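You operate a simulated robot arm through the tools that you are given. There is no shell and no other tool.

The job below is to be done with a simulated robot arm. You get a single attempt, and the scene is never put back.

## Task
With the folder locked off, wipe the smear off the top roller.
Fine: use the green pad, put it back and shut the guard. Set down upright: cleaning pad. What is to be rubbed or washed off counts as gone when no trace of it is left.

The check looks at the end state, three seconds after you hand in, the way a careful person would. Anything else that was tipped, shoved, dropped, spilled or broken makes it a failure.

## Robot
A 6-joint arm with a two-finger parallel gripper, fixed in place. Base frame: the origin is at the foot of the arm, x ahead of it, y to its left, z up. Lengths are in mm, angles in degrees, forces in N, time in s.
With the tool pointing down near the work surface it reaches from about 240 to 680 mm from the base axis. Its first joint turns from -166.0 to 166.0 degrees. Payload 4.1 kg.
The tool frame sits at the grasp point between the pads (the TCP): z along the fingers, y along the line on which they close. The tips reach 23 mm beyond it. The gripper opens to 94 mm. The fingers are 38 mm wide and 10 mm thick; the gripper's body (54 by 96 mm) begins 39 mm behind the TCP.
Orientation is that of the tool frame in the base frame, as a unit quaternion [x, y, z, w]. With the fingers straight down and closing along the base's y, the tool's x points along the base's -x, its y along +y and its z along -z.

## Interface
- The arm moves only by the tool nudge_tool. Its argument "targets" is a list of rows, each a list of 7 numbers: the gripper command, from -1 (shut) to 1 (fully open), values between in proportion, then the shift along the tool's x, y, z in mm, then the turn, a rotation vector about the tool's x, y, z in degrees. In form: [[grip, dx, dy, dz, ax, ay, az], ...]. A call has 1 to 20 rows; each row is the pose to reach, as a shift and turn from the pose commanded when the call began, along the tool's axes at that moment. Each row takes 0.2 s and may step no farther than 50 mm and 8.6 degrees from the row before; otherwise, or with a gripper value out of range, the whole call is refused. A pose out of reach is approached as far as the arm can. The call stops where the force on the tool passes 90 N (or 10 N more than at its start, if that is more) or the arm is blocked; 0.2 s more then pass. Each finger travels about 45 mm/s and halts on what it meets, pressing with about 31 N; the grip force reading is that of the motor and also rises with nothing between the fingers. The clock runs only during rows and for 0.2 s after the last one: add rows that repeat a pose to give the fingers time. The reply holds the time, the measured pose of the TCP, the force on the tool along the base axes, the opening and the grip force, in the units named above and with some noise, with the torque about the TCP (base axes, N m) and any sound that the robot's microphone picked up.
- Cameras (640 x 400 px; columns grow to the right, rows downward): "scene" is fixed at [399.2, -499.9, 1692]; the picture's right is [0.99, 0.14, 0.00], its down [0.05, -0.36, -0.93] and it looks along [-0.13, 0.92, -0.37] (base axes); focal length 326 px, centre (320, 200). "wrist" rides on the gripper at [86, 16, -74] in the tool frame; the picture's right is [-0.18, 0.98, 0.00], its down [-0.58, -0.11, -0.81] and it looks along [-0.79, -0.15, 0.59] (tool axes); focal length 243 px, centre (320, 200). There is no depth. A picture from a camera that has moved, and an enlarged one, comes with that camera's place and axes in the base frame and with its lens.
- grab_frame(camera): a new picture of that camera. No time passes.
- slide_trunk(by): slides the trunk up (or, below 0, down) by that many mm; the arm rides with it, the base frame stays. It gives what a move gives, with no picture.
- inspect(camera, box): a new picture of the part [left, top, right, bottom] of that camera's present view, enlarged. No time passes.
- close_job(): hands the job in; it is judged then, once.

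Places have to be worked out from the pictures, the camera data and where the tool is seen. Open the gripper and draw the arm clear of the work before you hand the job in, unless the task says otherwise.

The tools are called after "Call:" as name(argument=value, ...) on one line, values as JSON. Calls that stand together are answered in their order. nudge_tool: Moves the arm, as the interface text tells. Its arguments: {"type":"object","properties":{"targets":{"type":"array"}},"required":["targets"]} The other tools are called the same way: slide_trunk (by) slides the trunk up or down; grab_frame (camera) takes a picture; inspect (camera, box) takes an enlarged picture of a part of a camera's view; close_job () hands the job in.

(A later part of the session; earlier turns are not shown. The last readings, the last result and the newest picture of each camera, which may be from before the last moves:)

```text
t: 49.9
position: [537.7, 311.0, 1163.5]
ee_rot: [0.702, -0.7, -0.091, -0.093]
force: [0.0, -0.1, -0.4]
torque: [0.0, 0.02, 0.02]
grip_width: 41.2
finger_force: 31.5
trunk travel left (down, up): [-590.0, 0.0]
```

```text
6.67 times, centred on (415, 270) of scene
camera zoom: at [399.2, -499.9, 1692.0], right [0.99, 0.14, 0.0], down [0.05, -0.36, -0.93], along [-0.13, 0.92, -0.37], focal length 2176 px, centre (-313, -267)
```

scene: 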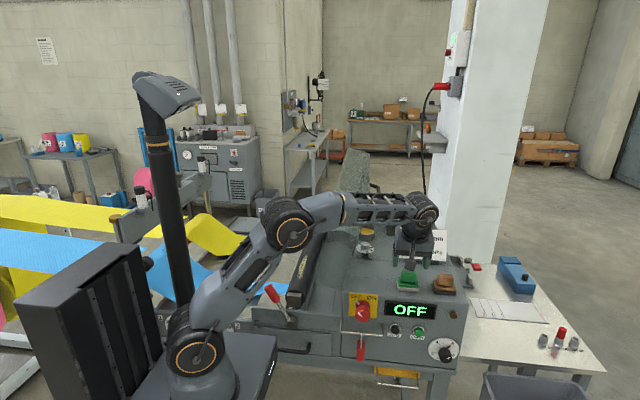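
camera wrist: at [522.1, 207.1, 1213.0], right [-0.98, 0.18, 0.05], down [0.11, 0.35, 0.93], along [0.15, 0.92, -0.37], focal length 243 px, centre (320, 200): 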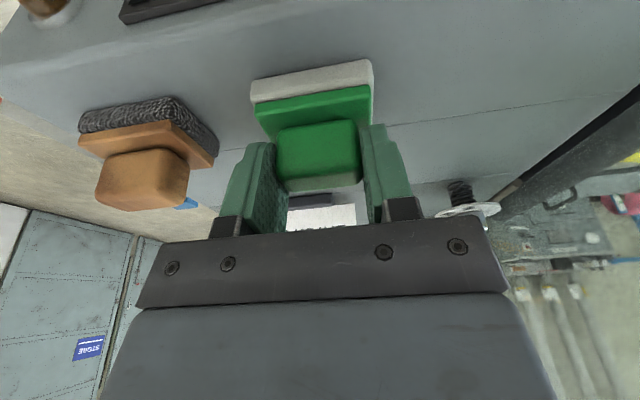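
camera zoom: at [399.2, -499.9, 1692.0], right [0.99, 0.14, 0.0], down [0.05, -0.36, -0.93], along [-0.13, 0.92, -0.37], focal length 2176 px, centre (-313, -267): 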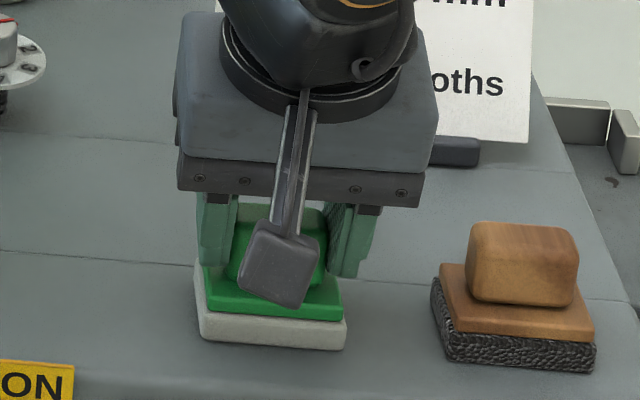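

The pad's block is held (41.2 mm, 31.5 N). I'll lift straight up and check that the pad comes with it level.

Call:
nudge_tool(targets=[[-1, -2.6, 0, -9.7, 0, 0, 0], [-1, -7.8, 0, -29, 0, 0, 0], [-1, -16.1, 0, -59.9, 0, 0, 0], [-1, -16.1, 0, -59.9, 0, 0, 0]])

Call:
inspect(camera="scene", box=[370, 220, 460, 300])

Call:
grab_frame(camera="wrist")

```text
t: 50.9
position: [538.2, 311.1, 1225.7]
ee_rot: [0.701, -0.701, -0.09, -0.092]
force: [0.7, -0.9, -2.1]
torque: [0.0, -0.02, -0.02]
grip_width: 41.5
finger_force: 31.2
trunk travel left (down, up): [-590.0, 0.0]
```

```text
5.00 times, centred on (415, 260) of scene
camera zoom: at [399.2, -499.9, 1692.0], right [0.99, 0.14, 0.0], down [0.05, -0.36, -0.93], along [-0.13, 0.92, -0.37], focal length 1632 px, centre (-155, -100)
```

zoom: 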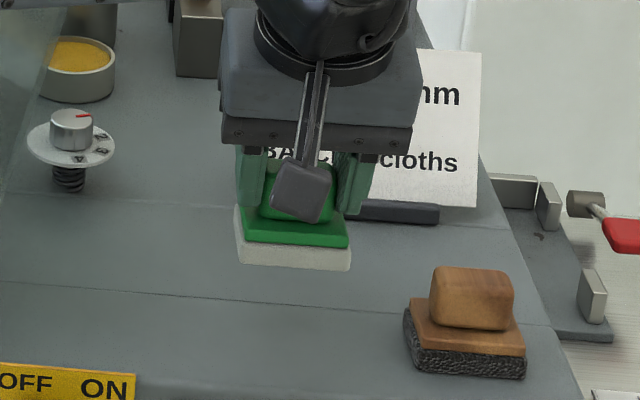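

```text
taken
camera wrist: at [521.6, 207.1, 1274.2], right [-0.98, 0.18, 0.05], down [0.11, 0.35, 0.93], along [0.15, 0.92, -0.37], focal length 243 px, centre (320, 200)
```

wrist: 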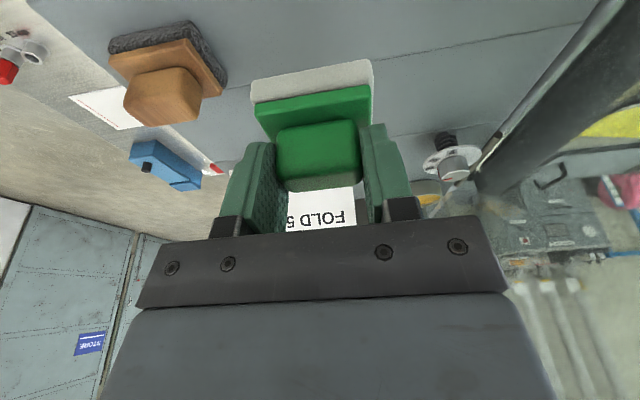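

The pad came up level. Now I'll carry it around the front of the guard to above the roller's near part.

Call:
nudge_tool(targets=[[-1, 40.5, 0, -17.4, 0, 0, 0], [-1, 81, 0, -34.9, 0, 0, 0], [-1, 121.6, 0, -52.3, 0, 0, 0], [-1, 130.6, 34.5, -57.3, 0, 0, 0], [-1, 139.6, 69, -62.3, 0, 0, 0], [-1, 148.7, 103.5, -67.3, 0, 0, 0], [-1, 157.7, 138, -72.3, 0, 0, 0], [-1, 145.6, 174, -69, 0, 0, 0], [-1, 133.5, 210, -65.8, 0, 0, 0], [-1, 121.5, 247, -62.5, 0, 0, 0], [-1, 109.4, 283, -59.3, 0, 0, 0], [-1, 74.5, 294, -44.8, 0, 0, 0], [-1, 39.5, 306, -30.3, 0, 0, 0], [-1, 4.6, 317, -15.7, 0, 0, 0], [-1, -30.3, 328, -1.2, 0, 0, 0], [-1, -30.3, 328, -1.2, 0, 0, 0]])

Call:
grab_frame(camera="wrist")

Call:
grab_frame(camera="scene")

Call:
inspect(camera="scene", box=[250, 200, 380, 320])

```text
t: 54.2
position: [211.0, 340.6, 1231.8]
ee_rot: [-0.701, 0.701, 0.091, 0.092]
force: [-0.4, 0.1, -0.7]
torque: [-0.04, 0.0, 0.01]
grip_width: 41.2
finger_force: 30.8
trunk travel left (down, up): [-590.0, 0.0]
```

```text
taken
camera wrist: at [193.9, 237.1, 1282.2], right [-0.98, 0.18, 0.05], down [0.11, 0.35, 0.93], along [0.15, 0.92, -0.37], focal length 243 px, centre (320, 200)
```

wrist: 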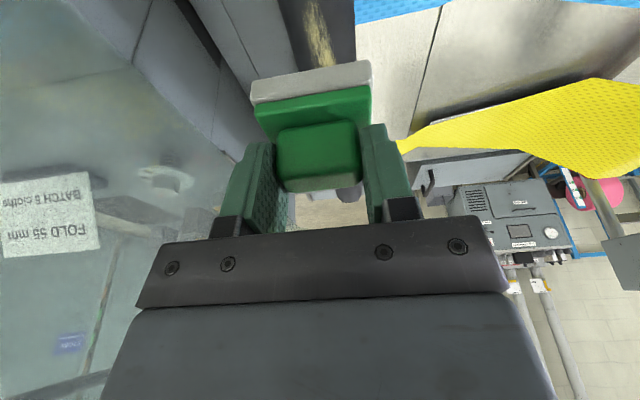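

```text
taken
```

scene: 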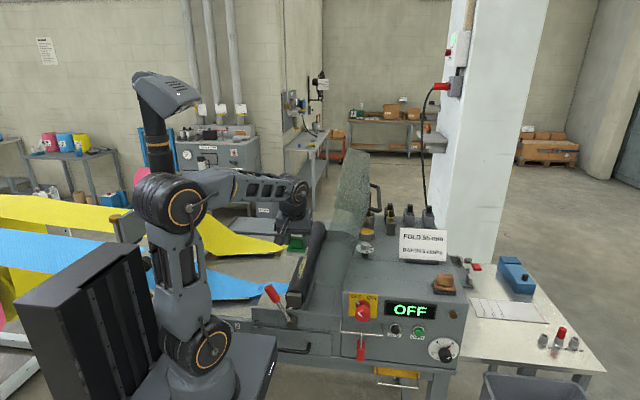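

```text
3.33 times, centred on (315, 260) of scene
camera zoom: at [399.2, -499.9, 1692.0], right [0.99, 0.14, 0.0], down [0.05, -0.36, -0.93], along [-0.13, 0.92, -0.37], focal length 1088 px, centre (337, 0)
```

zoom: 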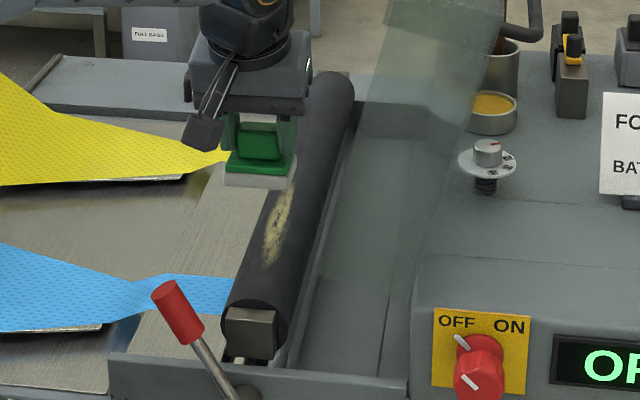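

Pad is over the roller. I'll descend toward the roller top (expected contact near TCP z≈1125), stopping a little above.

Call:
nudge_tool(targets=[[-1, 10.4, 1, 38.6, 0, 0, 0], [-1, 20.7, 1, 77.3, 0, 0, 0], [-1, 25.9, 1, 96.6, 0, 0, 0], [-1, 25.9, 1, 96.6, 0, 0, 0]])

Call:
grab_frame(camera="wrist")

Call:
inspect(camera="scene", box=[260, 220, 350, 310])

```text
t: 55.2
position: [210.1, 340.0, 1133.0]
ee_rot: [0.701, -0.701, -0.091, -0.092]
force: [-0.3, 0.0, -0.8]
torque: [0.04, 0.0, 0.0]
grip_width: 41.5
finger_force: 31.0
trunk travel left (down, up): [-590.0, 0.0]
```

```text
taken
camera wrist: at [192.9, 237.1, 1182.9], right [-0.98, 0.18, 0.05], down [0.11, 0.35, 0.93], along [0.15, 0.92, -0.37], focal length 243 px, centre (320, 200)
```

wrist: 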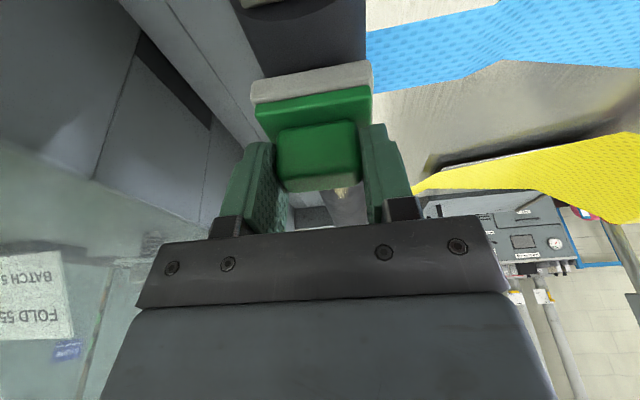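

```text
4.44 times, centred on (305, 265) of scene
camera zoom: at [399.2, -499.9, 1692.0], right [0.99, 0.14, 0.0], down [0.05, -0.36, -0.93], along [-0.13, 0.92, -0.37], focal length 1450 px, centre (387, -89)
```

zoom: 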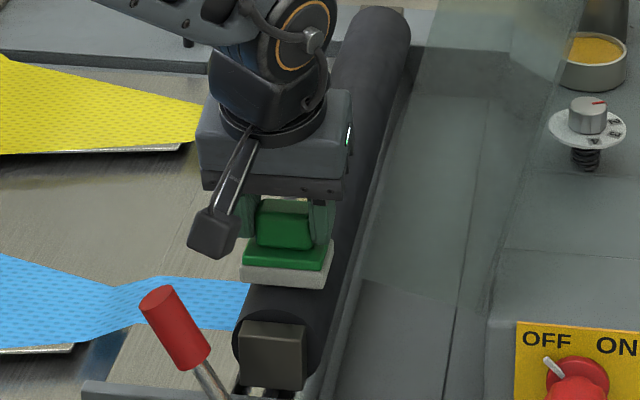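

Pad is a few mm above the roller and centred on it. I'll lower in small steps until contact force appears.

Call:
nudge_tool(targets=[[-1, 0.5, 0, 1.9, 0, 0, 0], [-1, 1, 0, 3.9, 0, 0, 0], [-1, 1.6, 0, 5.8, 0, 0, 0], [-1, 1.6, 0, 5.8, 0, 0, 0]])

```text
t: 56.2
position: [209.9, 340.3, 1131.0]
ee_rot: [0.701, -0.7, -0.093, -0.095]
force: [0.1, 1.9, 26.3]
torque: [-0.08, 0.04, 0.0]
grip_width: 41.5
finger_force: 30.5
trunk travel left (down, up): [-590.0, 0.0]
```

Contact at TCP z≈1131 with 26 N. I'll ease to roughly 13 N and stroke along the roller in +y.

Call:
nudge_tool(targets=[[-1, -0.5, 0, -1.9, 0, 0, 0], [-1, -12, 0, 1.2, 0, 0, 0], [-1, -23.7, 0, 4.3, 0, 0, 0], [-1, -35.3, 0, 7.4, 0, 0, 0], [-1, -46.9, 0, 10.5, 0, 0, 0], [-1, -58.5, 0, 13.6, 0, 0, 0], [-1, -70.1, 0, 16.7, 0, 0, 0], [-1, -81.6, 0, 19.9, 0, 0, 0], [-1, -93.2, 0, 23, 0, 0, 0], [-1, -104.8, 0, 26.1, 0, 0, 0], [-1, -116.4, 0, 29.2, 0, 0, 0], [-1, -128, 0, 32.3, 0, 0, 0], [-1, -139.6, 0, 35.4, 0, 0, 0], [-1, -151.2, 0, 38.5, 0, 0, 0], [-1, -158, 0, 40.3, 0, 0, 0], [-1, -158, 0, 40.3, 0, 0, 0]])

Call:
grab_frame(camera="wrist")

Call:
inspect(camera="scene", box=[260, 200, 360, 310])

```text
t: 59.6
position: [210.3, 499.9, 1130.6]
ee_rot: [0.702, -0.7, -0.092, -0.093]
force: [0.5, -6.0, 7.8]
torque: [-0.08, -0.04, 0.0]
grip_width: 41.3
finger_force: 30.8
trunk travel left (down, up): [-590.0, 0.0]
```

```text
taken
camera wrist: at [192.7, 396.2, 1179.9], right [-0.98, 0.18, 0.05], down [0.11, 0.35, 0.93], along [0.15, 0.92, -0.37], focal length 243 px, centre (320, 200)
```

wrist: 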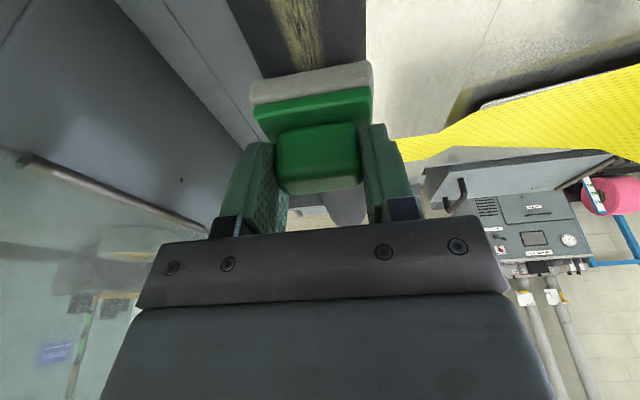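

```text
3.64 times, centred on (310, 255) of scene
camera zoom: at [399.2, -499.9, 1692.0], right [0.99, 0.14, 0.0], down [0.05, -0.36, -0.93], along [-0.13, 0.92, -0.37], focal length 1187 px, centre (356, 0)
```

zoom: 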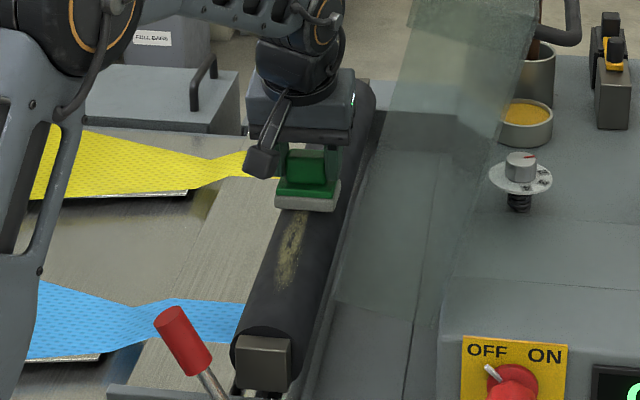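

The smear has faded noticeably after one pass. I'll zoom to see how it's distributed.

Call:
inspect(camera="scene", box=[285, 245, 325, 285])

Call:
inspect(camera="wrist", box=[230, 0, 370, 80])

```text
10.00 times, centred on (305, 265) of scene
camera zoom: at [399.2, -499.9, 1692.0], right [0.99, 0.14, 0.0], down [0.05, -0.36, -0.93], along [-0.13, 0.92, -0.37], focal length 3263 px, centre (470, -450)
```

zoom: 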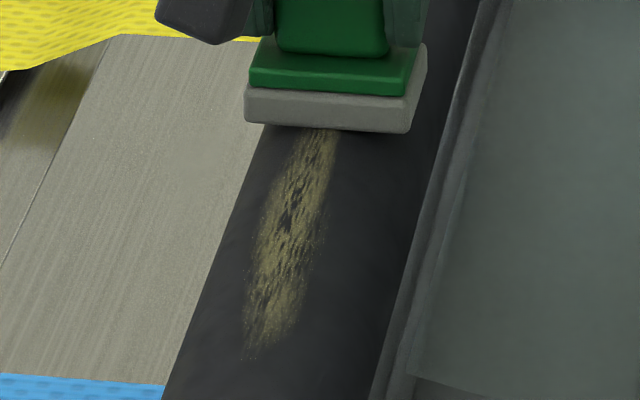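

```text
4.57 times, centred on (300, 40) of wrist
camera zoom: at [192.7, 396.2, 1179.9], right [-0.98, 0.18, 0.05], down [0.11, 0.35, 0.93], along [0.15, 0.92, -0.37], focal length 1109 px, centre (411, 931)
```

zoom: 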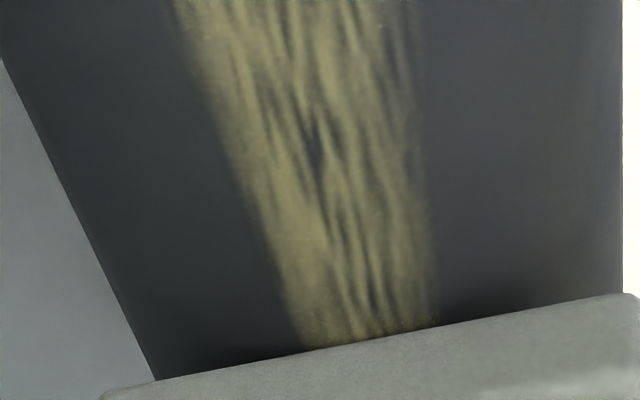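

The pass faded the smear evenly across its width, so flat strokes work. I'll make repeated back-and-forth strokes with a little more pressure, overrunning both ends.

Call:
nudge_tool(targets=[[-1, 16.8, 0, -3, 0, 0, 0], [-1, 33.2, 0, -7.4, 0, 0, 0], [-1, 49.7, 0, -11.8, 0, 0, 0], [-1, 66.1, 0, -16.2, 0, 0, 0], [-1, 82.5, 0, -20.6, 0, 0, 0], [-1, 98.9, 0, -25, 0, 0, 0], [-1, 115.3, 0, -29.4, 0, 0, 0], [-1, 131.8, 0, -33.8, 0, 0, 0], [-1, 148.2, 0, -38.2, 0, 0, 0], [-1, 164.6, 0, -42.6, 0, 0, 0], [-1, 148.2, 0, -38.2, 0, 0, 0], [-1, 131.8, 0, -33.8, 0, 0, 0], [-1, 115.3, 0, -29.4, 0, 0, 0], [-1, 98.9, 0, -25, 0, 0, 0], [-1, 82.5, 0, -20.6, 0, 0, 0], [-1, 66.1, 0, -16.2, 0, 0, 0], [-1, 49.7, 0, -11.8, 0, 0, 0], [-1, 33.2, 0, -7.4, 0, 0, 0], [-1, 16.8, 0, -3, 0, 0, 0], [-1, 0.4, 0, 1.4, 0, 0, 0]])

Call:
inspect(camera="scene", box=[285, 240, 325, 290])

Call:
inspect(camera="wrist", box=[230, 0, 370, 80])

```text
t: 63.9
position: [209.6, 501.6, 1128.9]
ee_rot: [-0.701, 0.701, 0.092, 0.093]
force: [0.9, -5.3, 8.0]
torque: [-0.05, 0.02, 0.02]
grip_width: 41.5
finger_force: 30.7
trunk travel left (down, up): [-590.0, 0.0]
```

```text
8.00 times, centred on (305, 265) of scene
camera zoom: at [399.2, -499.9, 1692.0], right [0.99, 0.14, 0.0], down [0.05, -0.36, -0.93], along [-0.13, 0.92, -0.37], focal length 2611 px, centre (440, -320)
```

zoom: 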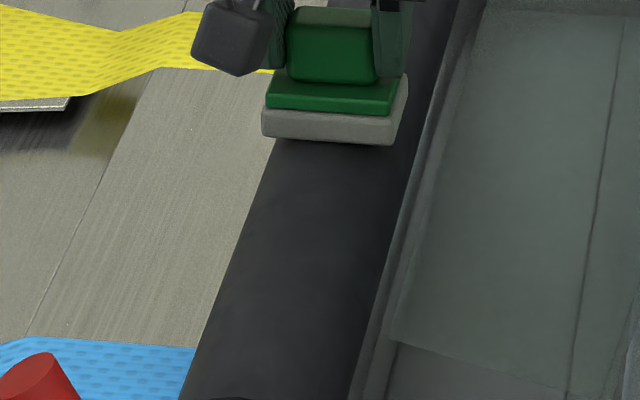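

```text
4.57 times, centred on (300, 40) of wrist
camera zoom: at [193.5, 397.7, 1178.9], right [-0.98, 0.18, 0.05], down [0.11, 0.35, 0.93], along [0.15, 0.92, -0.37], focal length 1109 px, centre (411, 931)
```

zoom: 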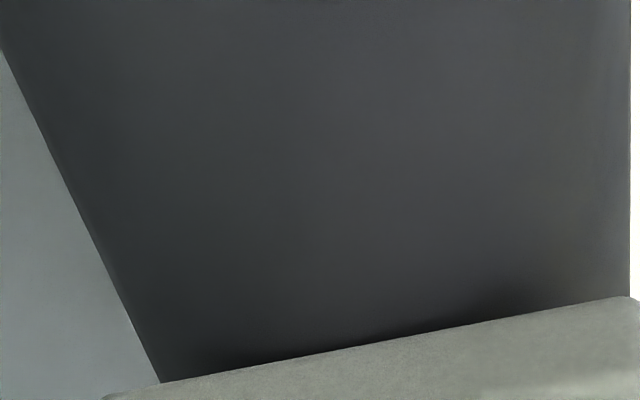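

No trace visible now. For thoroughness I'll do one more double pass with slight overrun at both ends.

Call:
nudge_tool(targets=[[-1, -14.5, 0, 4.5, 0, 0, 0], [-1, 4, 0, -0.5, 0, 0, 0], [-1, 22, 0, -5.3, 0, 0, 0], [-1, 40, 0, -10.1, 0, 0, 0], [-1, 58, 0, -14.9, 0, 0, 0], [-1, 76, 0, -19.8, 0, 0, 0], [-1, 94, 0, -24.6, 0, 0, 0], [-1, 112, 0, -29.4, 0, 0, 0], [-1, 130, 0, -34.2, 0, 0, 0], [-1, 148, 0, -39, 0, 0, 0], [-1, 165, 0, -43.6, 0, 0, 0], [-1, 148, 0, -39, 0, 0, 0], [-1, 130, 0, -34.2, 0, 0, 0], [-1, 112, 0, -29.4, 0, 0, 0], [-1, 94, 0, -24.6, 0, 0, 0], [-1, 76, 0, -19.8, 0, 0, 0], [-1, 58, 0, -14.9, 0, 0, 0], [-1, 40, 0, -10.1, 0, 0, 0], [-1, 22, 0, -5.3, 0, 0, 0], [-1, 4, 0, -0.5, 0, 0, 0]])

Call:
nudge_tool(targets=[[-1, -3.9, 0, -14.5, 0, 0, 0], [-1, -10.4, 0, -38.6, 0, 0, 0], [-1, -22, 0, -82, 0, 0, 0], [-1, -31, 0, -116, 0, 0, 0], [-1, -31, 0, -116, 0, 0, 0]])

Call:
grab_frame(camera="wrist")

Call:
inspect(camera="scene", box=[270, 220, 350, 310])

```text
t: 68.0
position: [210.1, 497.7, 1127.8]
ee_rot: [0.701, -0.701, -0.093, -0.093]
force: [0.6, -6.5, 11.7]
torque: [0.0, -0.05, -0.04]
grip_width: 41.2
finger_force: 31.0
trunk travel left (down, up): [-590.0, 0.0]
```

```text
t: 69.2
position: [209.7, 499.9, 1248.4]
ee_rot: [-0.701, 0.701, 0.091, 0.093]
force: [0.4, 0.0, -0.4]
torque: [0.02, 0.02, 0.01]
grip_width: 41.5
finger_force: 30.9
trunk travel left (down, up): [-590.0, 0.0]
```

```text
taken
camera wrist: at [192.6, 395.9, 1298.8], right [-0.98, 0.18, 0.05], down [0.11, 0.35, 0.93], along [0.15, 0.92, -0.37], focal length 243 px, centre (320, 200)
```

wrist: 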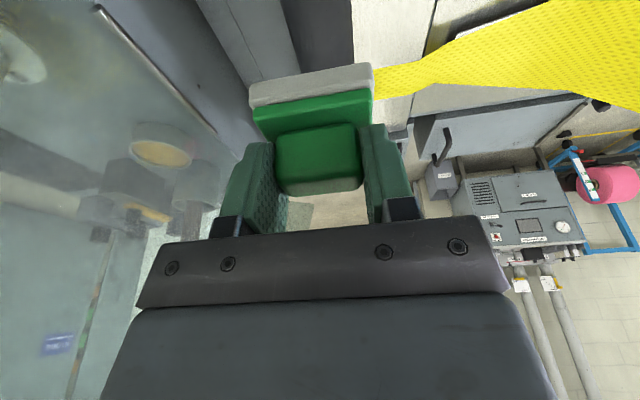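

```text
4.44 times, centred on (310, 265) of scene
camera zoom: at [399.2, -499.9, 1692.0], right [0.99, 0.14, 0.0], down [0.05, -0.36, -0.93], along [-0.13, 0.92, -0.37], focal length 1450 px, centre (364, -89)
```

zoom: 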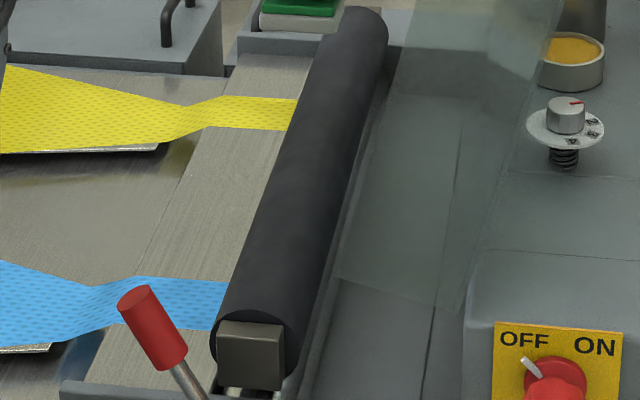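

The roller looks clean along its whole length. Now I'll carry the pad back along the same route to above its spot on the console.

Call:
nudge_tool(targets=[[-1, 39, 0, -8.4, 0, 0, 0], [-1, 78, 0, -16.8, 0, 0, 0], [-1, 117, -0.5, -25.3, 0, 0, 0], [-1, 156.7, -1, -33.7, 0, 0, 0], [-1, 192, -12, -47, 0, 0, 0], [-1, 227, -23, -60.4, 0, 0, 0], [-1, 262, -34, -73.7, 0, 0, 0], [-1, 297.7, -45, -87.1, 0, 0, 0], [-1, 309.8, -81, -90.3, 0, 0, 0], [-1, 321.9, -117, -93.5, 0, 0, 0], [-1, 334, -154, -96.8, 0, 0, 0], [-1, 346, -190, -100, 0, 0, 0], [-1, 337, -225, -95, 0, 0, 0], [-1, 328, -259, -90, 0, 0, 0], [-1, 319, -294, -85, 0, 0, 0], [-1, 309.9, -328, -80, 0, 0, 0], [-1, 269.4, -328.2, -62.6, 0, 0, 0], [-1, 228.8, -328.5, -45.1, 0, 0, 0], [-1, 188.3, -328.7, -27.7, 0, 0, 0], [-1, 188.3, -328.7, -27.7, 0, 0, 0]])

Call:
grab_frame(camera="wrist")

Call:
inspect(camera="scene", box=[370, 220, 460, 300])

```text
t: 73.5
position: [537.5, 309.7, 1222.5]
ee_rot: [-0.7, 0.702, 0.091, 0.093]
force: [-0.6, -0.7, -0.5]
torque: [-0.03, -0.01, 0.0]
grip_width: 41.3
finger_force: 30.9
trunk travel left (down, up): [-590.0, 0.0]
```

```text
taken
camera wrist: at [521.9, 206.6, 1273.8], right [-0.98, 0.18, 0.05], down [0.11, 0.35, 0.93], along [0.15, 0.92, -0.37], focal length 243 px, centre (320, 200)
```

wrist: 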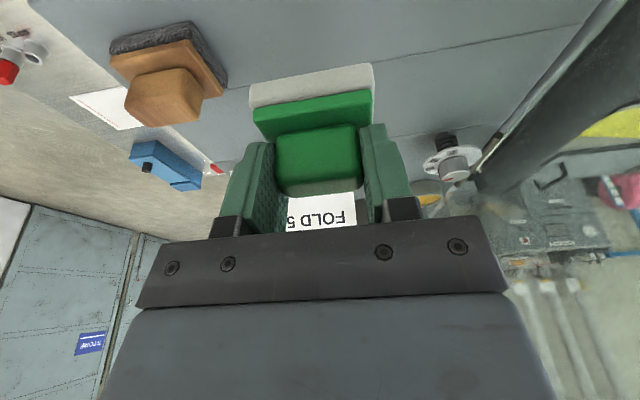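

```text
5.00 times, centred on (415, 260) of scene
camera zoom: at [399.2, -499.9, 1692.0], right [0.99, 0.14, 0.0], down [0.05, -0.36, -0.93], along [-0.13, 0.92, -0.37], focal length 1632 px, centre (-155, -100)
```

zoom: 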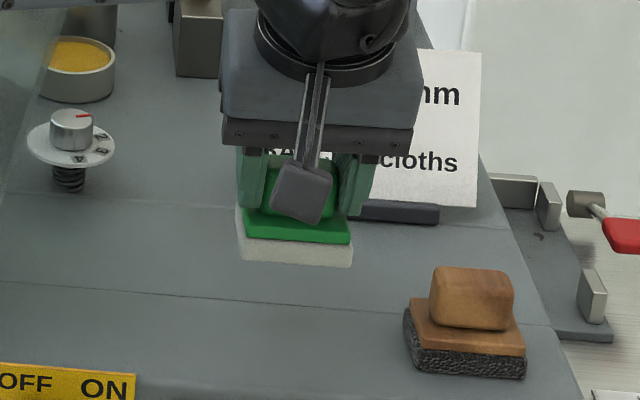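

The pad slid up about 2 mm in the grip from pressing, otherwise it's unchanged. I'll descend to just above the console, then finish in small steps to light contact.

Call:
nudge_tool(targets=[[-1, 4.5, -0.5, 18, 0, 0, 0], [-1, 9, -0.5, 36, 0, 0, 0], [-1, 13.5, -0.5, 54.4, 0, 0, 0], [-1, 13.9, -0.5, 55.9, 0, 0, 0], [-1, 13.9, -0.5, 55.9, 0, 0, 0]])

Call:
inspect(camera="scene", box=[380, 240, 450, 300])

```text
t: 74.7
position: [539.2, 309.3, 1167.7]
ee_rot: [0.702, -0.701, -0.091, -0.092]
force: [-0.5, 0.3, 0.1]
torque: [-0.01, 0.04, 0.01]
grip_width: 41.3
finger_force: 31.2
trunk travel left (down, up): [-590.0, 0.0]
```

```text
6.67 times, centred on (415, 270) of scene
camera zoom: at [399.2, -499.9, 1692.0], right [0.99, 0.14, 0.0], down [0.05, -0.36, -0.93], along [-0.13, 0.92, -0.37], focal length 2176 px, centre (-313, -267)
```

zoom: 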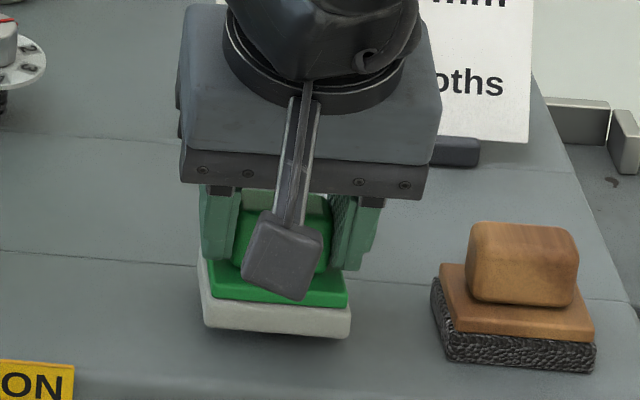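

Still a few mm above the surface with no contact. Lowering the remaining ~7 mm slowly.

Call:
nudge_tool(targets=[[-1, -0.45, 0.5, 2.2, 0, 0, 0], [-1, 0.07, 0.5, 4.1, 0, 0, 0], [-1, 0.3, 0.5, 5.1, 0, 0, 0], [-1, 0.3, 0.5, 5.1, 0, 0, 0]])

```text
t: 75.7
position: [539.6, 311.1, 1163.8]
ee_rot: [0.701, -0.701, -0.092, -0.091]
force: [0.1, -0.2, 0.1]
torque: [-0.04, 0.0, -0.01]
grip_width: 41.0
finger_force: 30.9
trunk travel left (down, up): [-590.0, 0.0]
```

No contact yet at z≈1163.8; continuing down in 1 mm steps.

Call:
nudge_tool(targets=[[-1, 0.26, 0, 1, 0, 0, 0], [-1, 0.5, 0, 1.9, 0, 0, 0], [-1, 0.78, 0, 2.9, 0, 0, 0], [-1, 0.78, 0, 2.9, 0, 0, 0]])

Call:
inspect(camera="scene", box=[380, 240, 450, 300])

```text
t: 76.7
position: [538.2, 310.6, 1159.5]
ee_rot: [0.702, -0.701, -0.091, -0.091]
force: [1.1, 1.6, -1.2]
torque: [0.03, 0.01, 0.0]
grip_width: 41.3
finger_force: 31.0
trunk travel left (down, up): [-590.0, 0.0]
```

```text
6.67 times, centred on (415, 270) of scene
camera zoom: at [399.2, -499.9, 1692.0], right [0.99, 0.14, 0.0], down [0.05, -0.36, -0.93], along [-0.13, 0.92, -0.37], focal length 2176 px, centre (-313, -267)
```

zoom: 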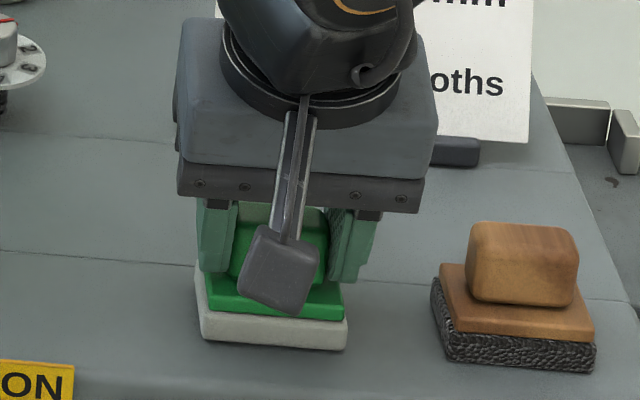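

Visually the pad's base coincides with its original resting place, but force is still nil. A couple more 1 mm steps to confirm contact.

Call:
nudge_tool(targets=[[-1, 0.26, 0, 1, 0, 0, 0], [-1, 0.4, 0, 1.5, 0, 0, 0], [-1, 0.4, 0, 1.5, 0, 0, 0]])

```text
t: 77.5
position: [538.9, 310.7, 1159.5]
ee_rot: [0.701, -0.701, -0.091, -0.093]
force: [0.4, 0.0, 0.2]
torque: [0.0, 0.05, -0.01]
grip_width: 41.2
finger_force: 31.4
trunk travel left (down, up): [-590.0, 0.0]
```

Still no contact force. Another 1.5 mm.

Call:
nudge_tool(targets=[[-1, 0.26, 0, 1, 0, 0, 0], [-1, 0.4, 0, 1.5, 0, 0, 0], [-1, 0.4, 0, 1.5, 0, 0, 0]])

Call:
inspect(camera="scene", box=[395, 265, 430, 295])

```text
t: 78.2
position: [538.6, 310.6, 1159.9]
ee_rot: [0.701, -0.701, -0.091, -0.094]
force: [0.7, -1.0, 14.8]
torque: [0.35, 0.24, 0.0]
grip_width: 41.2
finger_force: 31.0
trunk travel left (down, up): [-590.0, 0.0]
```

```text
13.33 times, centred on (412, 280) of scene
camera zoom: at [399.2, -499.9, 1692.0], right [0.99, 0.14, 0.0], down [0.05, -0.36, -0.93], along [-0.13, 0.92, -0.37], focal length 4351 px, centre (-913, -867)
```

zoom: 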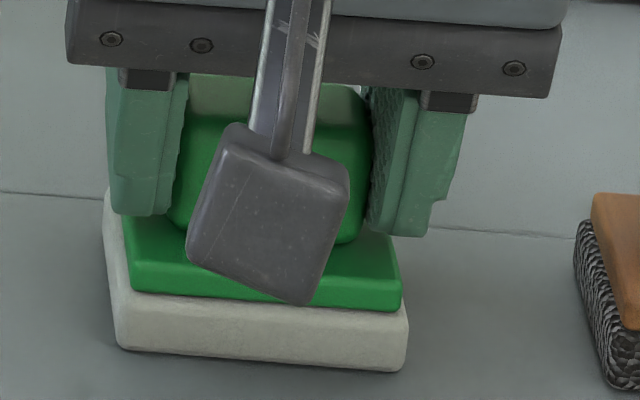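

Contact confirmed (15 N). I'll relieve the pressure and then open the fingers to about 70 mm.

Call:
nudge_tool(targets=[[-1, -0.5, -1.5, -1.9, 0, 0, 0], [-1, -0.3, -1.5, -1.2, 0, 0, 0], [-0.3, -0.3, -1.5, -1.2, 0, 0, 0], [0.2, -0.3, -1.5, -1.2, 0, 0, 0], [0.5, -0.3, -1.5, -1.2, 0, 0, 0], [0.5, -0.3, -1.5, -1.2, 0, 0, 0]])

Call:
inspect(camera="scene", box=[380, 240, 450, 300])

Call:
grab_frame(camera="wrist")

```text
t: 79.7
position: [540.2, 310.4, 1158.8]
ee_rot: [0.701, -0.701, -0.091, -0.092]
force: [2.3, -1.7, 5.9]
torque: [-0.09, 0.18, 0.05]
grip_width: 69.6
finger_force: 0.1
trunk travel left (down, up): [-590.0, 0.0]
```

```text
6.67 times, centred on (415, 270) of scene
camera zoom: at [399.2, -499.9, 1692.0], right [0.99, 0.14, 0.0], down [0.05, -0.36, -0.93], along [-0.13, 0.92, -0.37], focal length 2176 px, centre (-313, -267)
```

zoom: 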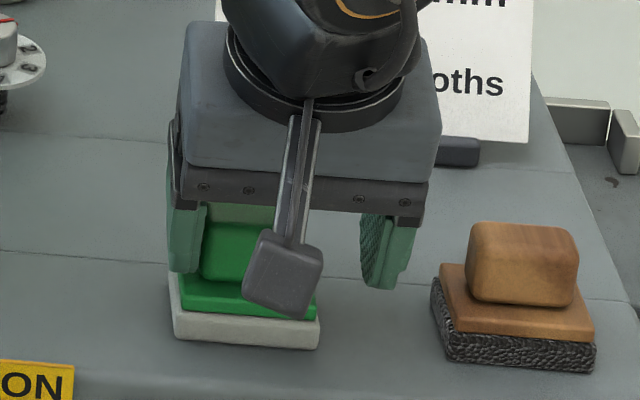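

```text
taken
camera wrist: at [524.0, 207.3, 1208.7], right [-0.98, 0.18, 0.05], down [0.11, 0.35, 0.93], along [0.15, 0.92, -0.37], focal length 243 px, centre (320, 200)
```

wrist: 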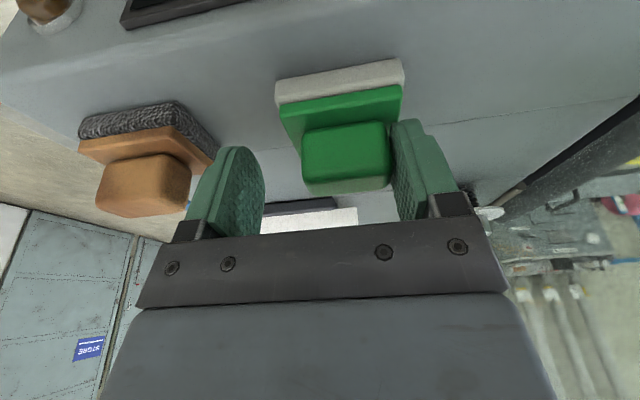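

While opening, the fingertips were still resting on the backing and dragged the pad about 12 mm left; it's still upright. I'll raise the tool 5 mm so the tips clear the backing, then close gently to push it back to centre.

Call:
nudge_tool(targets=[[0.5, -0.7, 0, -2.4, 0, 0, 0], [0.5, -1.3, 0.8, -4.8, 0, 0, 0], [0.5, -1.3, 0.8, -4.8, 0, 0, 0]])

Call:
inspect(camera="scene", box=[380, 240, 450, 300])

```text
t: 80.5
position: [538.8, 310.9, 1164.9]
ee_rot: [0.702, -0.701, -0.092, -0.092]
force: [0.3, -0.4, 0.1]
torque: [0.03, 0.02, -0.01]
grip_width: 70.6
finger_force: 0.0
trunk travel left (down, up): [-590.0, 0.0]
```

```text
6.67 times, centred on (415, 270) of scene
camera zoom: at [399.2, -499.9, 1692.0], right [0.99, 0.14, 0.0], down [0.05, -0.36, -0.93], along [-0.13, 0.92, -0.37], focal length 2176 px, centre (-313, -267)
```

zoom: 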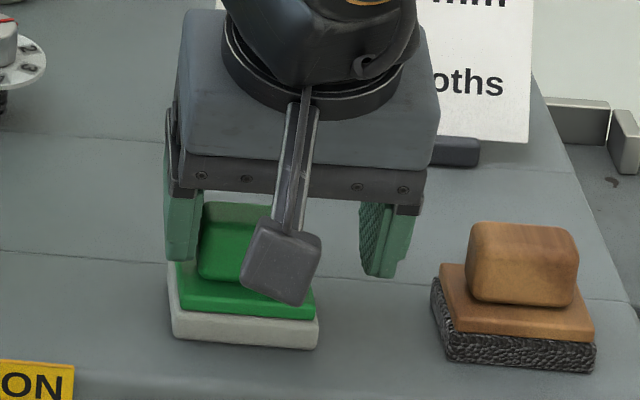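

The pad is free and upright. I'll close slowly to just the block's width to recentre it, then reopen.

Call:
nudge_tool(targets=[[0.35, 0, 0, 0, 0, 0, 0], [0.2, 0, 0, 0, 0, 0, 0], [0.05, 0, 0, 0, 0, 0, 0], [-0.05, 0, 0, 0, 0, 0, 0], [-0.12, 0, 0, 0, 0, 0, 0], [-0.12, 0, 0, 0, 0, 0, 0]])

Call:
inspect(camera="scene", box=[380, 240, 450, 300])

```text
t: 81.8
position: [539.7, 310.1, 1164.5]
ee_rot: [0.702, -0.701, -0.092, -0.092]
force: [0.2, -0.7, -0.3]
torque: [0.0, 0.03, 0.02]
grip_width: 42.1
finger_force: 1.3
trunk travel left (down, up): [-590.0, 0.0]
```

```text
6.67 times, centred on (415, 270) of scene
camera zoom: at [399.2, -499.9, 1692.0], right [0.99, 0.14, 0.0], down [0.05, -0.36, -0.93], along [-0.13, 0.92, -0.37], focal length 2176 px, centre (-313, -267)
```

zoom: 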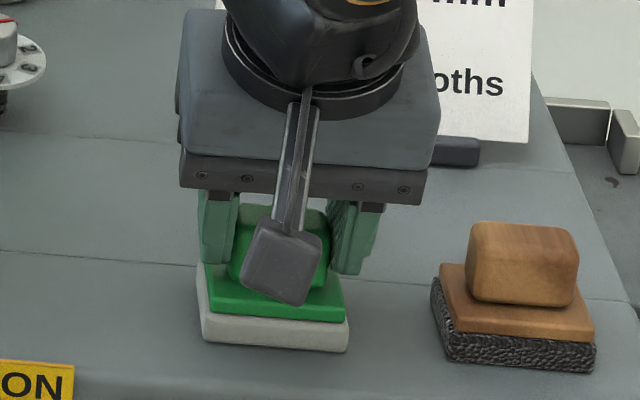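

The pad is back in its original position. Now I open the fingers and lift straight up.

Call:
nudge_tool(targets=[[0, 0, 0, 0, 0, 0, 0], [0.3, 0, 0, 0, 0, 0, 0], [0.5, 0, 0, 0, 0, 0, 0], [0.5, -3, 0, -11.6, 0, 0, 0], [0.5, -9.1, 0, -33.8, 0, 0, 0], [0.5, -18, 0, -67, 0, 0, 0], [0.5, -18, 0, -67, 0, 0, 0]])

Call:
inspect(camera="scene", box=[380, 240, 450, 300])

Call:
inspect(camera="scene", box=[385, 265, 435, 297])

```text
t: 83.5
position: [540.3, 312.3, 1233.7]
ee_rot: [-0.701, 0.701, 0.092, 0.092]
force: [0.3, 0.2, -0.5]
torque: [0.01, 0.01, 0.04]
grip_width: 70.6
finger_force: 0.1
trunk travel left (down, up): [-590.0, 0.0]
```

```text
6.67 times, centred on (415, 270) of scene
camera zoom: at [399.2, -499.9, 1692.0], right [0.99, 0.14, 0.0], down [0.05, -0.36, -0.93], along [-0.13, 0.92, -0.37], focal length 2176 px, centre (-313, -267)
```

zoom: 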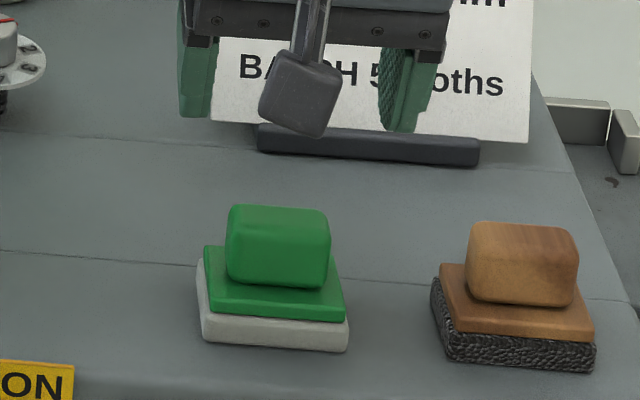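

```text
12.50 times, centred on (410, 281) of scene
camera zoom: at [399.2, -499.9, 1692.0], right [0.99, 0.14, 0.0], down [0.05, -0.36, -0.93], along [-0.13, 0.92, -0.37], focal length 4079 px, centre (-805, -812)
```

zoom: 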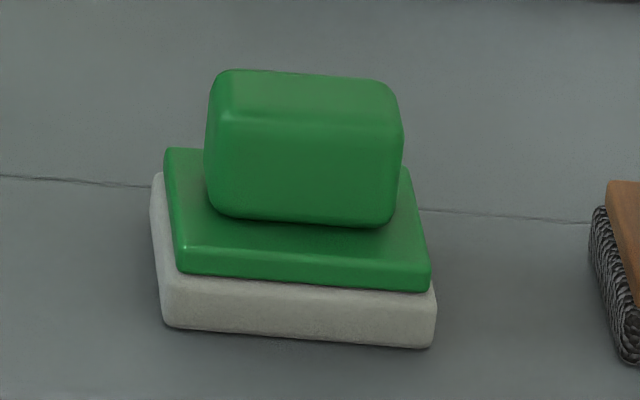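

The pad stands upright exactly where it was. Now I'll go back over the roller with the empty gripper to check closely for any residual trace.

Call:
nudge_tool(targets=[[0.5, 41.5, 0, -15.3, 0, 0, 0], [0.5, 83, 0, -30.5, 0, 0, 0], [0.5, 124.4, 0, -45.8, 0, 0, 0], [0.5, 133.4, 35, -50.8, 0, 0, 0], [0.5, 142.5, 70, -55.8, 0, 0, 0], [0.5, 151.5, 105, -60.8, 0, 0, 0], [0.5, 160.5, 140, -65.8, 0, 0, 0], [0.6, 148.4, 176, -62.6, 0, 0, 0], [0.8, 136.3, 213, -59.4, 0, 0, 0], [1, 124.3, 249, -56.1, 0, 0, 0], [1, 112.2, 285, -52.9, 0, 0, 0], [1, 77.6, 297, -37.1, 0, 0, 0], [1, 43, 310, -21.3, 0, 0, 0], [1, 8.3, 322, -5.6, 0, 0, 0], [1, -26.3, 335, 10.2, 0, 0, 0], [1, -26.3, 335, 10.2, 0, 0, 0]])

Call:
grab_frame(camera="wrist")

Call:
inspect(camera="wrist", box=[230, 0, 410, 160])

```text
t: 86.8
position: [202.4, 339.1, 1231.5]
ee_rot: [0.702, -0.701, -0.092, -0.092]
force: [-0.9, 0.1, 0.4]
torque: [0.0, 0.02, 0.0]
grip_width: 94.0
finger_force: 0.0
trunk travel left (down, up): [-590.0, 0.0]
```

```text
taken
camera wrist: at [186.3, 235.4, 1281.4], right [-0.98, 0.18, 0.05], down [0.11, 0.35, 0.93], along [0.15, 0.92, -0.37], focal length 243 px, centre (320, 200)
```

wrist: 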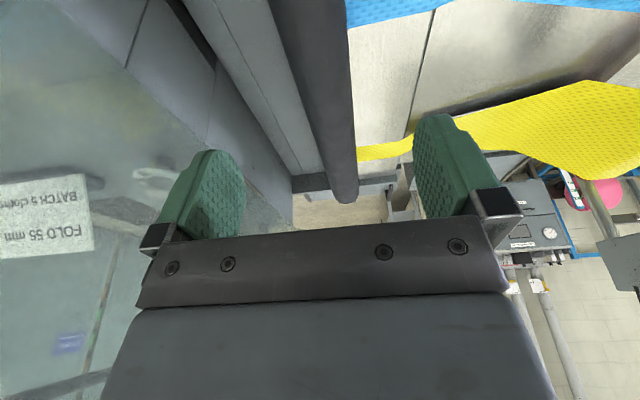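

```text
2.50 times, centred on (320, 80) of wrist
camera zoom: at [186.3, 235.4, 1281.4], right [-0.98, 0.18, 0.05], down [0.11, 0.35, 0.93], along [0.15, 0.92, -0.37], focal length 606 px, centre (320, 500)
```

zoom: 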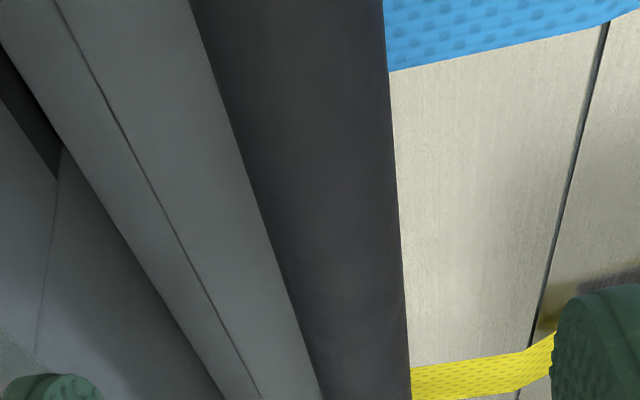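

The roller is clean, no trace left. Now to shut the guard: I'll return via the front to a staging pose with the tool pitched 30° and rolled 20°, fingers set to about 36 mm for the handle bar.

Call:
nudge_tool(targets=[[1, 34.5, -13.2, -15.3, 0, 0, 0], [1, 68.9, -26.3, -30.6, 0, 0, 0], [1, 103.4, -39.5, -46, 0, 0, 0], [1, 137.8, -52.6, -61.3, 0, 0, 0], [1, 145.7, -88.8, -80.2, 0, 0, 0], [0.6, 153.6, -125.1, -99.2, 0, 0, 0], [0.3, 161.4, -161.3, -118.1, 0, 0, 0], [0, 169.3, -197.6, -137, 0, 0, 0], [-0.2, 157.5, -207.6, -147.3, -4.6, -3.7, 1.9], [-0.2, 145.7, -217.6, -157.6, -9.2, -7.4, 3.8], [-0.2, 133.8, -227.6, -167.9, -13.9, -11.1, 5.8], [-0.2, 122, -237.6, -178.2, -18.5, -14.8, 7.7], [-0.2, 122, -237.6, -178.2, -18.5, -14.8, 7.7]])

Call:
grab_frame(camera="wrist")

Call:
grab_frame(camera="scene")

```text
t: 89.7
position: [441.2, 175.9, 1371.9]
ee_rot: [-0.642, 0.704, 0.298, 0.06]
force: [0.5, -0.3, -0.6]
torque: [-0.02, 0.0, -0.03]
grip_width: 37.4
finger_force: 0.0
trunk travel left (down, up): [-590.0, 0.0]
```

```text
taken
camera wrist: at [433.5, 64.0, 1397.8], right [-0.89, 0.16, 0.42], down [0.44, 0.1, 0.89], along [0.1, 0.98, -0.16], focal length 243 px, centre (320, 200)
```

wrist: 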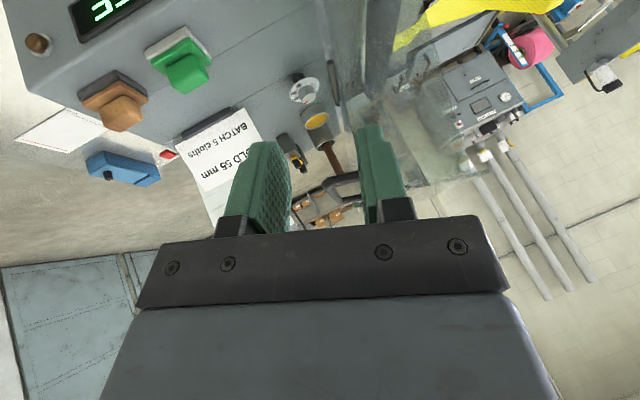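

```text
taken
```

scene: 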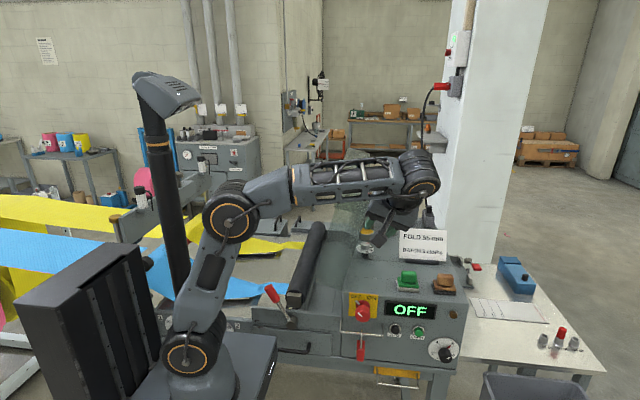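

The orientation is as planned and the guard handle is visible between the fingers. I'll zoom in to locate the bar before approaching.

Call:
inspect(camera="wrist", box=[270, 120, 430, 230])

Call:
inspect(camera="scene", box=[320, 130, 420, 260])

```text
3.64 times, centred on (350, 175) of wrist
camera zoom: at [433.5, 64.0, 1397.8], right [-0.89, 0.16, 0.42], down [0.44, 0.1, 0.89], along [0.1, 0.98, -0.16], focal length 882 px, centre (211, 291)
```

zoom: 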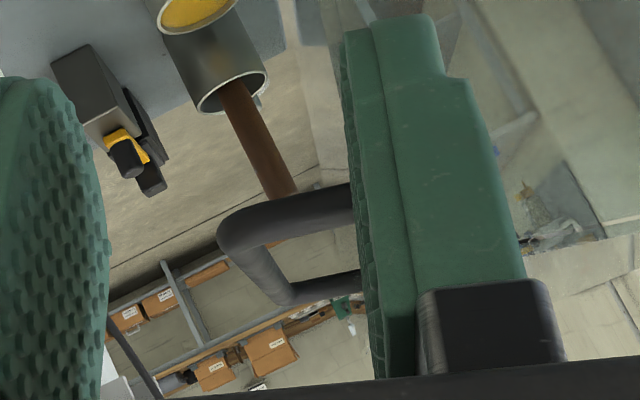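

```text
3.08 times, centred on (370, 195) of scene
camera zoom: at [399.2, -499.9, 1692.0], right [0.99, 0.14, 0.0], down [0.05, -0.36, -0.93], along [-0.13, 0.92, -0.37], focal length 1004 px, centre (166, 215)
```

zoom: 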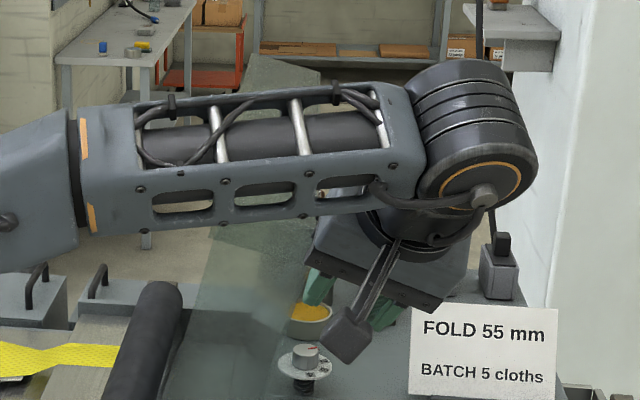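

The bar is at x≈445, z≈1347 (guard at ~103.5°). I'll move to a pre-grasp point just above the bar and look again.

Call:
nudge_tool(targets=[[-0.2, -10.7, -20.9, -18.6, 0, 0, 0], [-0.2, -47.4, -21, 2.4, 0, 0, 0], [-0.2, -84, -21, 23.4, 0, 0, 0], [-0.2, -120.7, -21.1, 44.4, 0, 0, 0], [-0.2, -157.4, -21.2, 65.4, 0, 0, 0], [-0.2, -171.3, -12.5, 81.4, 0, 0, 0], [-0.2, -171.3, -12.5, 81.4, 0, 0, 0]])

Call:
grab_frame(camera="wrist")

Call:
inspect(camera="wrist", box=[250, 60, 430, 230])

```text
t: 91.2
position: [458.6, 364.1, 1381.1]
ee_rot: [-0.641, 0.704, 0.298, 0.062]
force: [-0.5, 0.1, -1.0]
torque: [0.01, -0.02, -0.01]
grip_width: 37.6
finger_force: 0.1
trunk travel left (down, up): [-590.0, 0.0]
```

```text
taken
camera wrist: at [450.2, 251.5, 1406.7], right [-0.89, 0.16, 0.42], down [0.44, 0.1, 0.89], along [0.1, 0.98, -0.16], focal length 243 px, centre (320, 200)
```

wrist: 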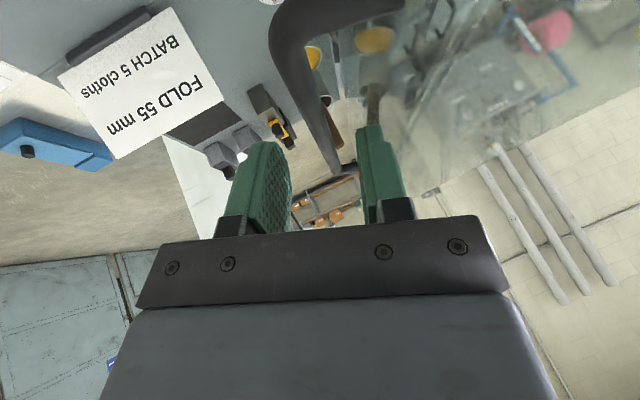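

```text
2.35 times, centred on (340, 145) of wrist
camera zoom: at [450.2, 251.5, 1406.7], right [-0.89, 0.16, 0.42], down [0.44, 0.1, 0.89], along [0.1, 0.98, -0.16], focal length 571 px, centre (273, 329)
```

zoom: 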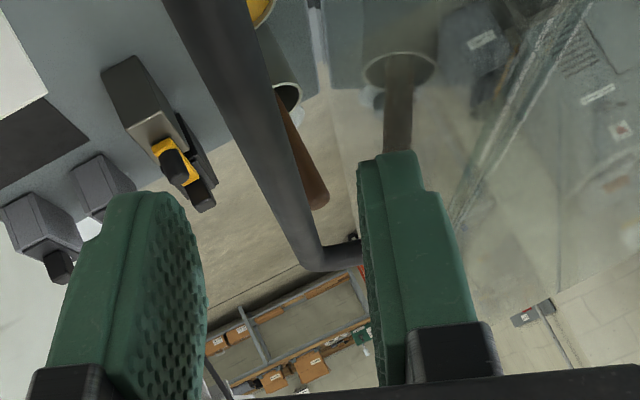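

The bar is laterally centred between the fingers, about 42 mm ahead along the tool axis. I'll advance 30 mm and close.

Call:
nudge_tool(targets=[[-0.2, 0, 0, 10, 0, 0, 0], [-0.2, 0, 0, 20, 0, 0, 0], [-0.2, 0, 0, 30, 0, 0, 0], [-0.2, 0, 0, 30, 0, 0, 0], [-1, 0, 0, 30, 0, 0, 0], [-1, 0, 0, 30, 0, 0, 0], [-1, 0, 0, 30, 0, 0, 0]])

Call:
grab_frame(camera="wrist")

```text
t: 92.8
position: [450.5, 378.6, 1354.7]
ee_rot: [-0.641, 0.704, 0.298, 0.061]
force: [1.6, -0.2, -1.7]
torque: [0.24, -0.04, 0.03]
grip_width: 11.8
finger_force: 45.5
trunk travel left (down, up): [-590.0, 0.0]
```

```text
taken
camera wrist: at [441.7, 265.9, 1381.2], right [-0.89, 0.16, 0.42], down [0.44, 0.1, 0.89], along [0.1, 0.98, -0.16], focal length 243 px, centre (320, 200)
```

wrist: 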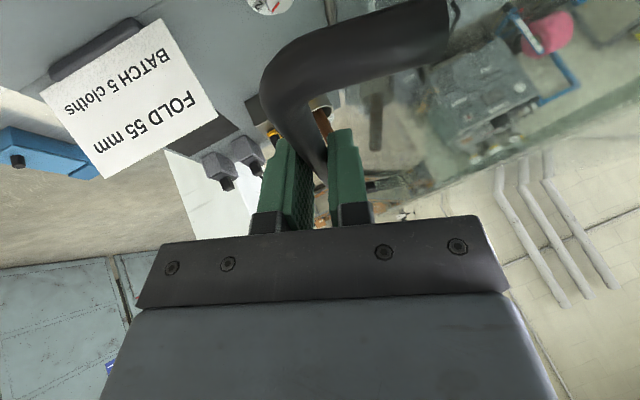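

The bar is gripped (11.8 mm). I'll start closing the guard along the same arc, first back through the vertical to ~92°.

Call:
nudge_tool(targets=[[-1, 0, 12.5, 0, 0, 0, 0], [-1, -0.1, 25, -0.1, 0, 0, 0], [-1, 0.5, 38, 1, 0, 0, 0], [-1, 1.3, 51, 2.5, 0, 0, 0], [-1, 1.3, 51, 2.5, 0, 0, 0]])

```text
t: 94.0
position: [401.5, 378.8, 1370.8]
ee_rot: [-0.641, 0.705, 0.298, 0.061]
force: [1.1, -5.3, -5.4]
torque: [-0.68, -0.01, 0.33]
grip_width: 12.1
finger_force: 45.1
trunk travel left (down, up): [-590.0, 0.0]
```

Forces are only a few newtons. Continuing down the arc to about 68°.

Call:
nudge_tool(targets=[[-1, 1.4, 12.7, 2.4, 0, 0, 0], [-1, 2.8, 25.5, 4.9, 0, 0, 0], [-1, 4.8, 37.9, 8.5, 0, 0, 0], [-1, 6.9, 50.3, 12.2, 0, 0, 0], [-1, 9.5, 62.2, 16.8, 0, 0, 0], [-1, 12.2, 74, 21.6, 0, 0, 0], [-1, 15.4, 85.3, 27.3, 0, 0, 0], [-1, 18.8, 96.6, 33.2, 0, 0, 0], [-1, 18.8, 96.6, 33.2, 0, 0, 0]])

Call:
grab_frame(camera="scene")

```text
t: 96.0
position: [298.9, 380.1, 1367.3]
ee_rot: [-0.642, 0.704, 0.299, 0.06]
force: [2.7, -6.5, -2.5]
torque: [0.59, -0.06, -0.22]
grip_width: 11.7
finger_force: 45.2
trunk travel left (down, up): [-590.0, 0.0]
```

```text
taken
```

scene: 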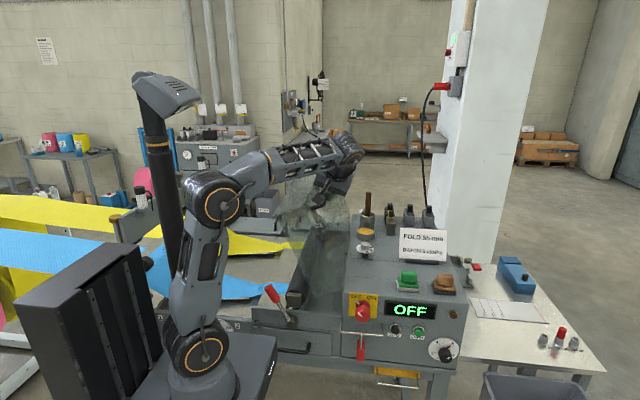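

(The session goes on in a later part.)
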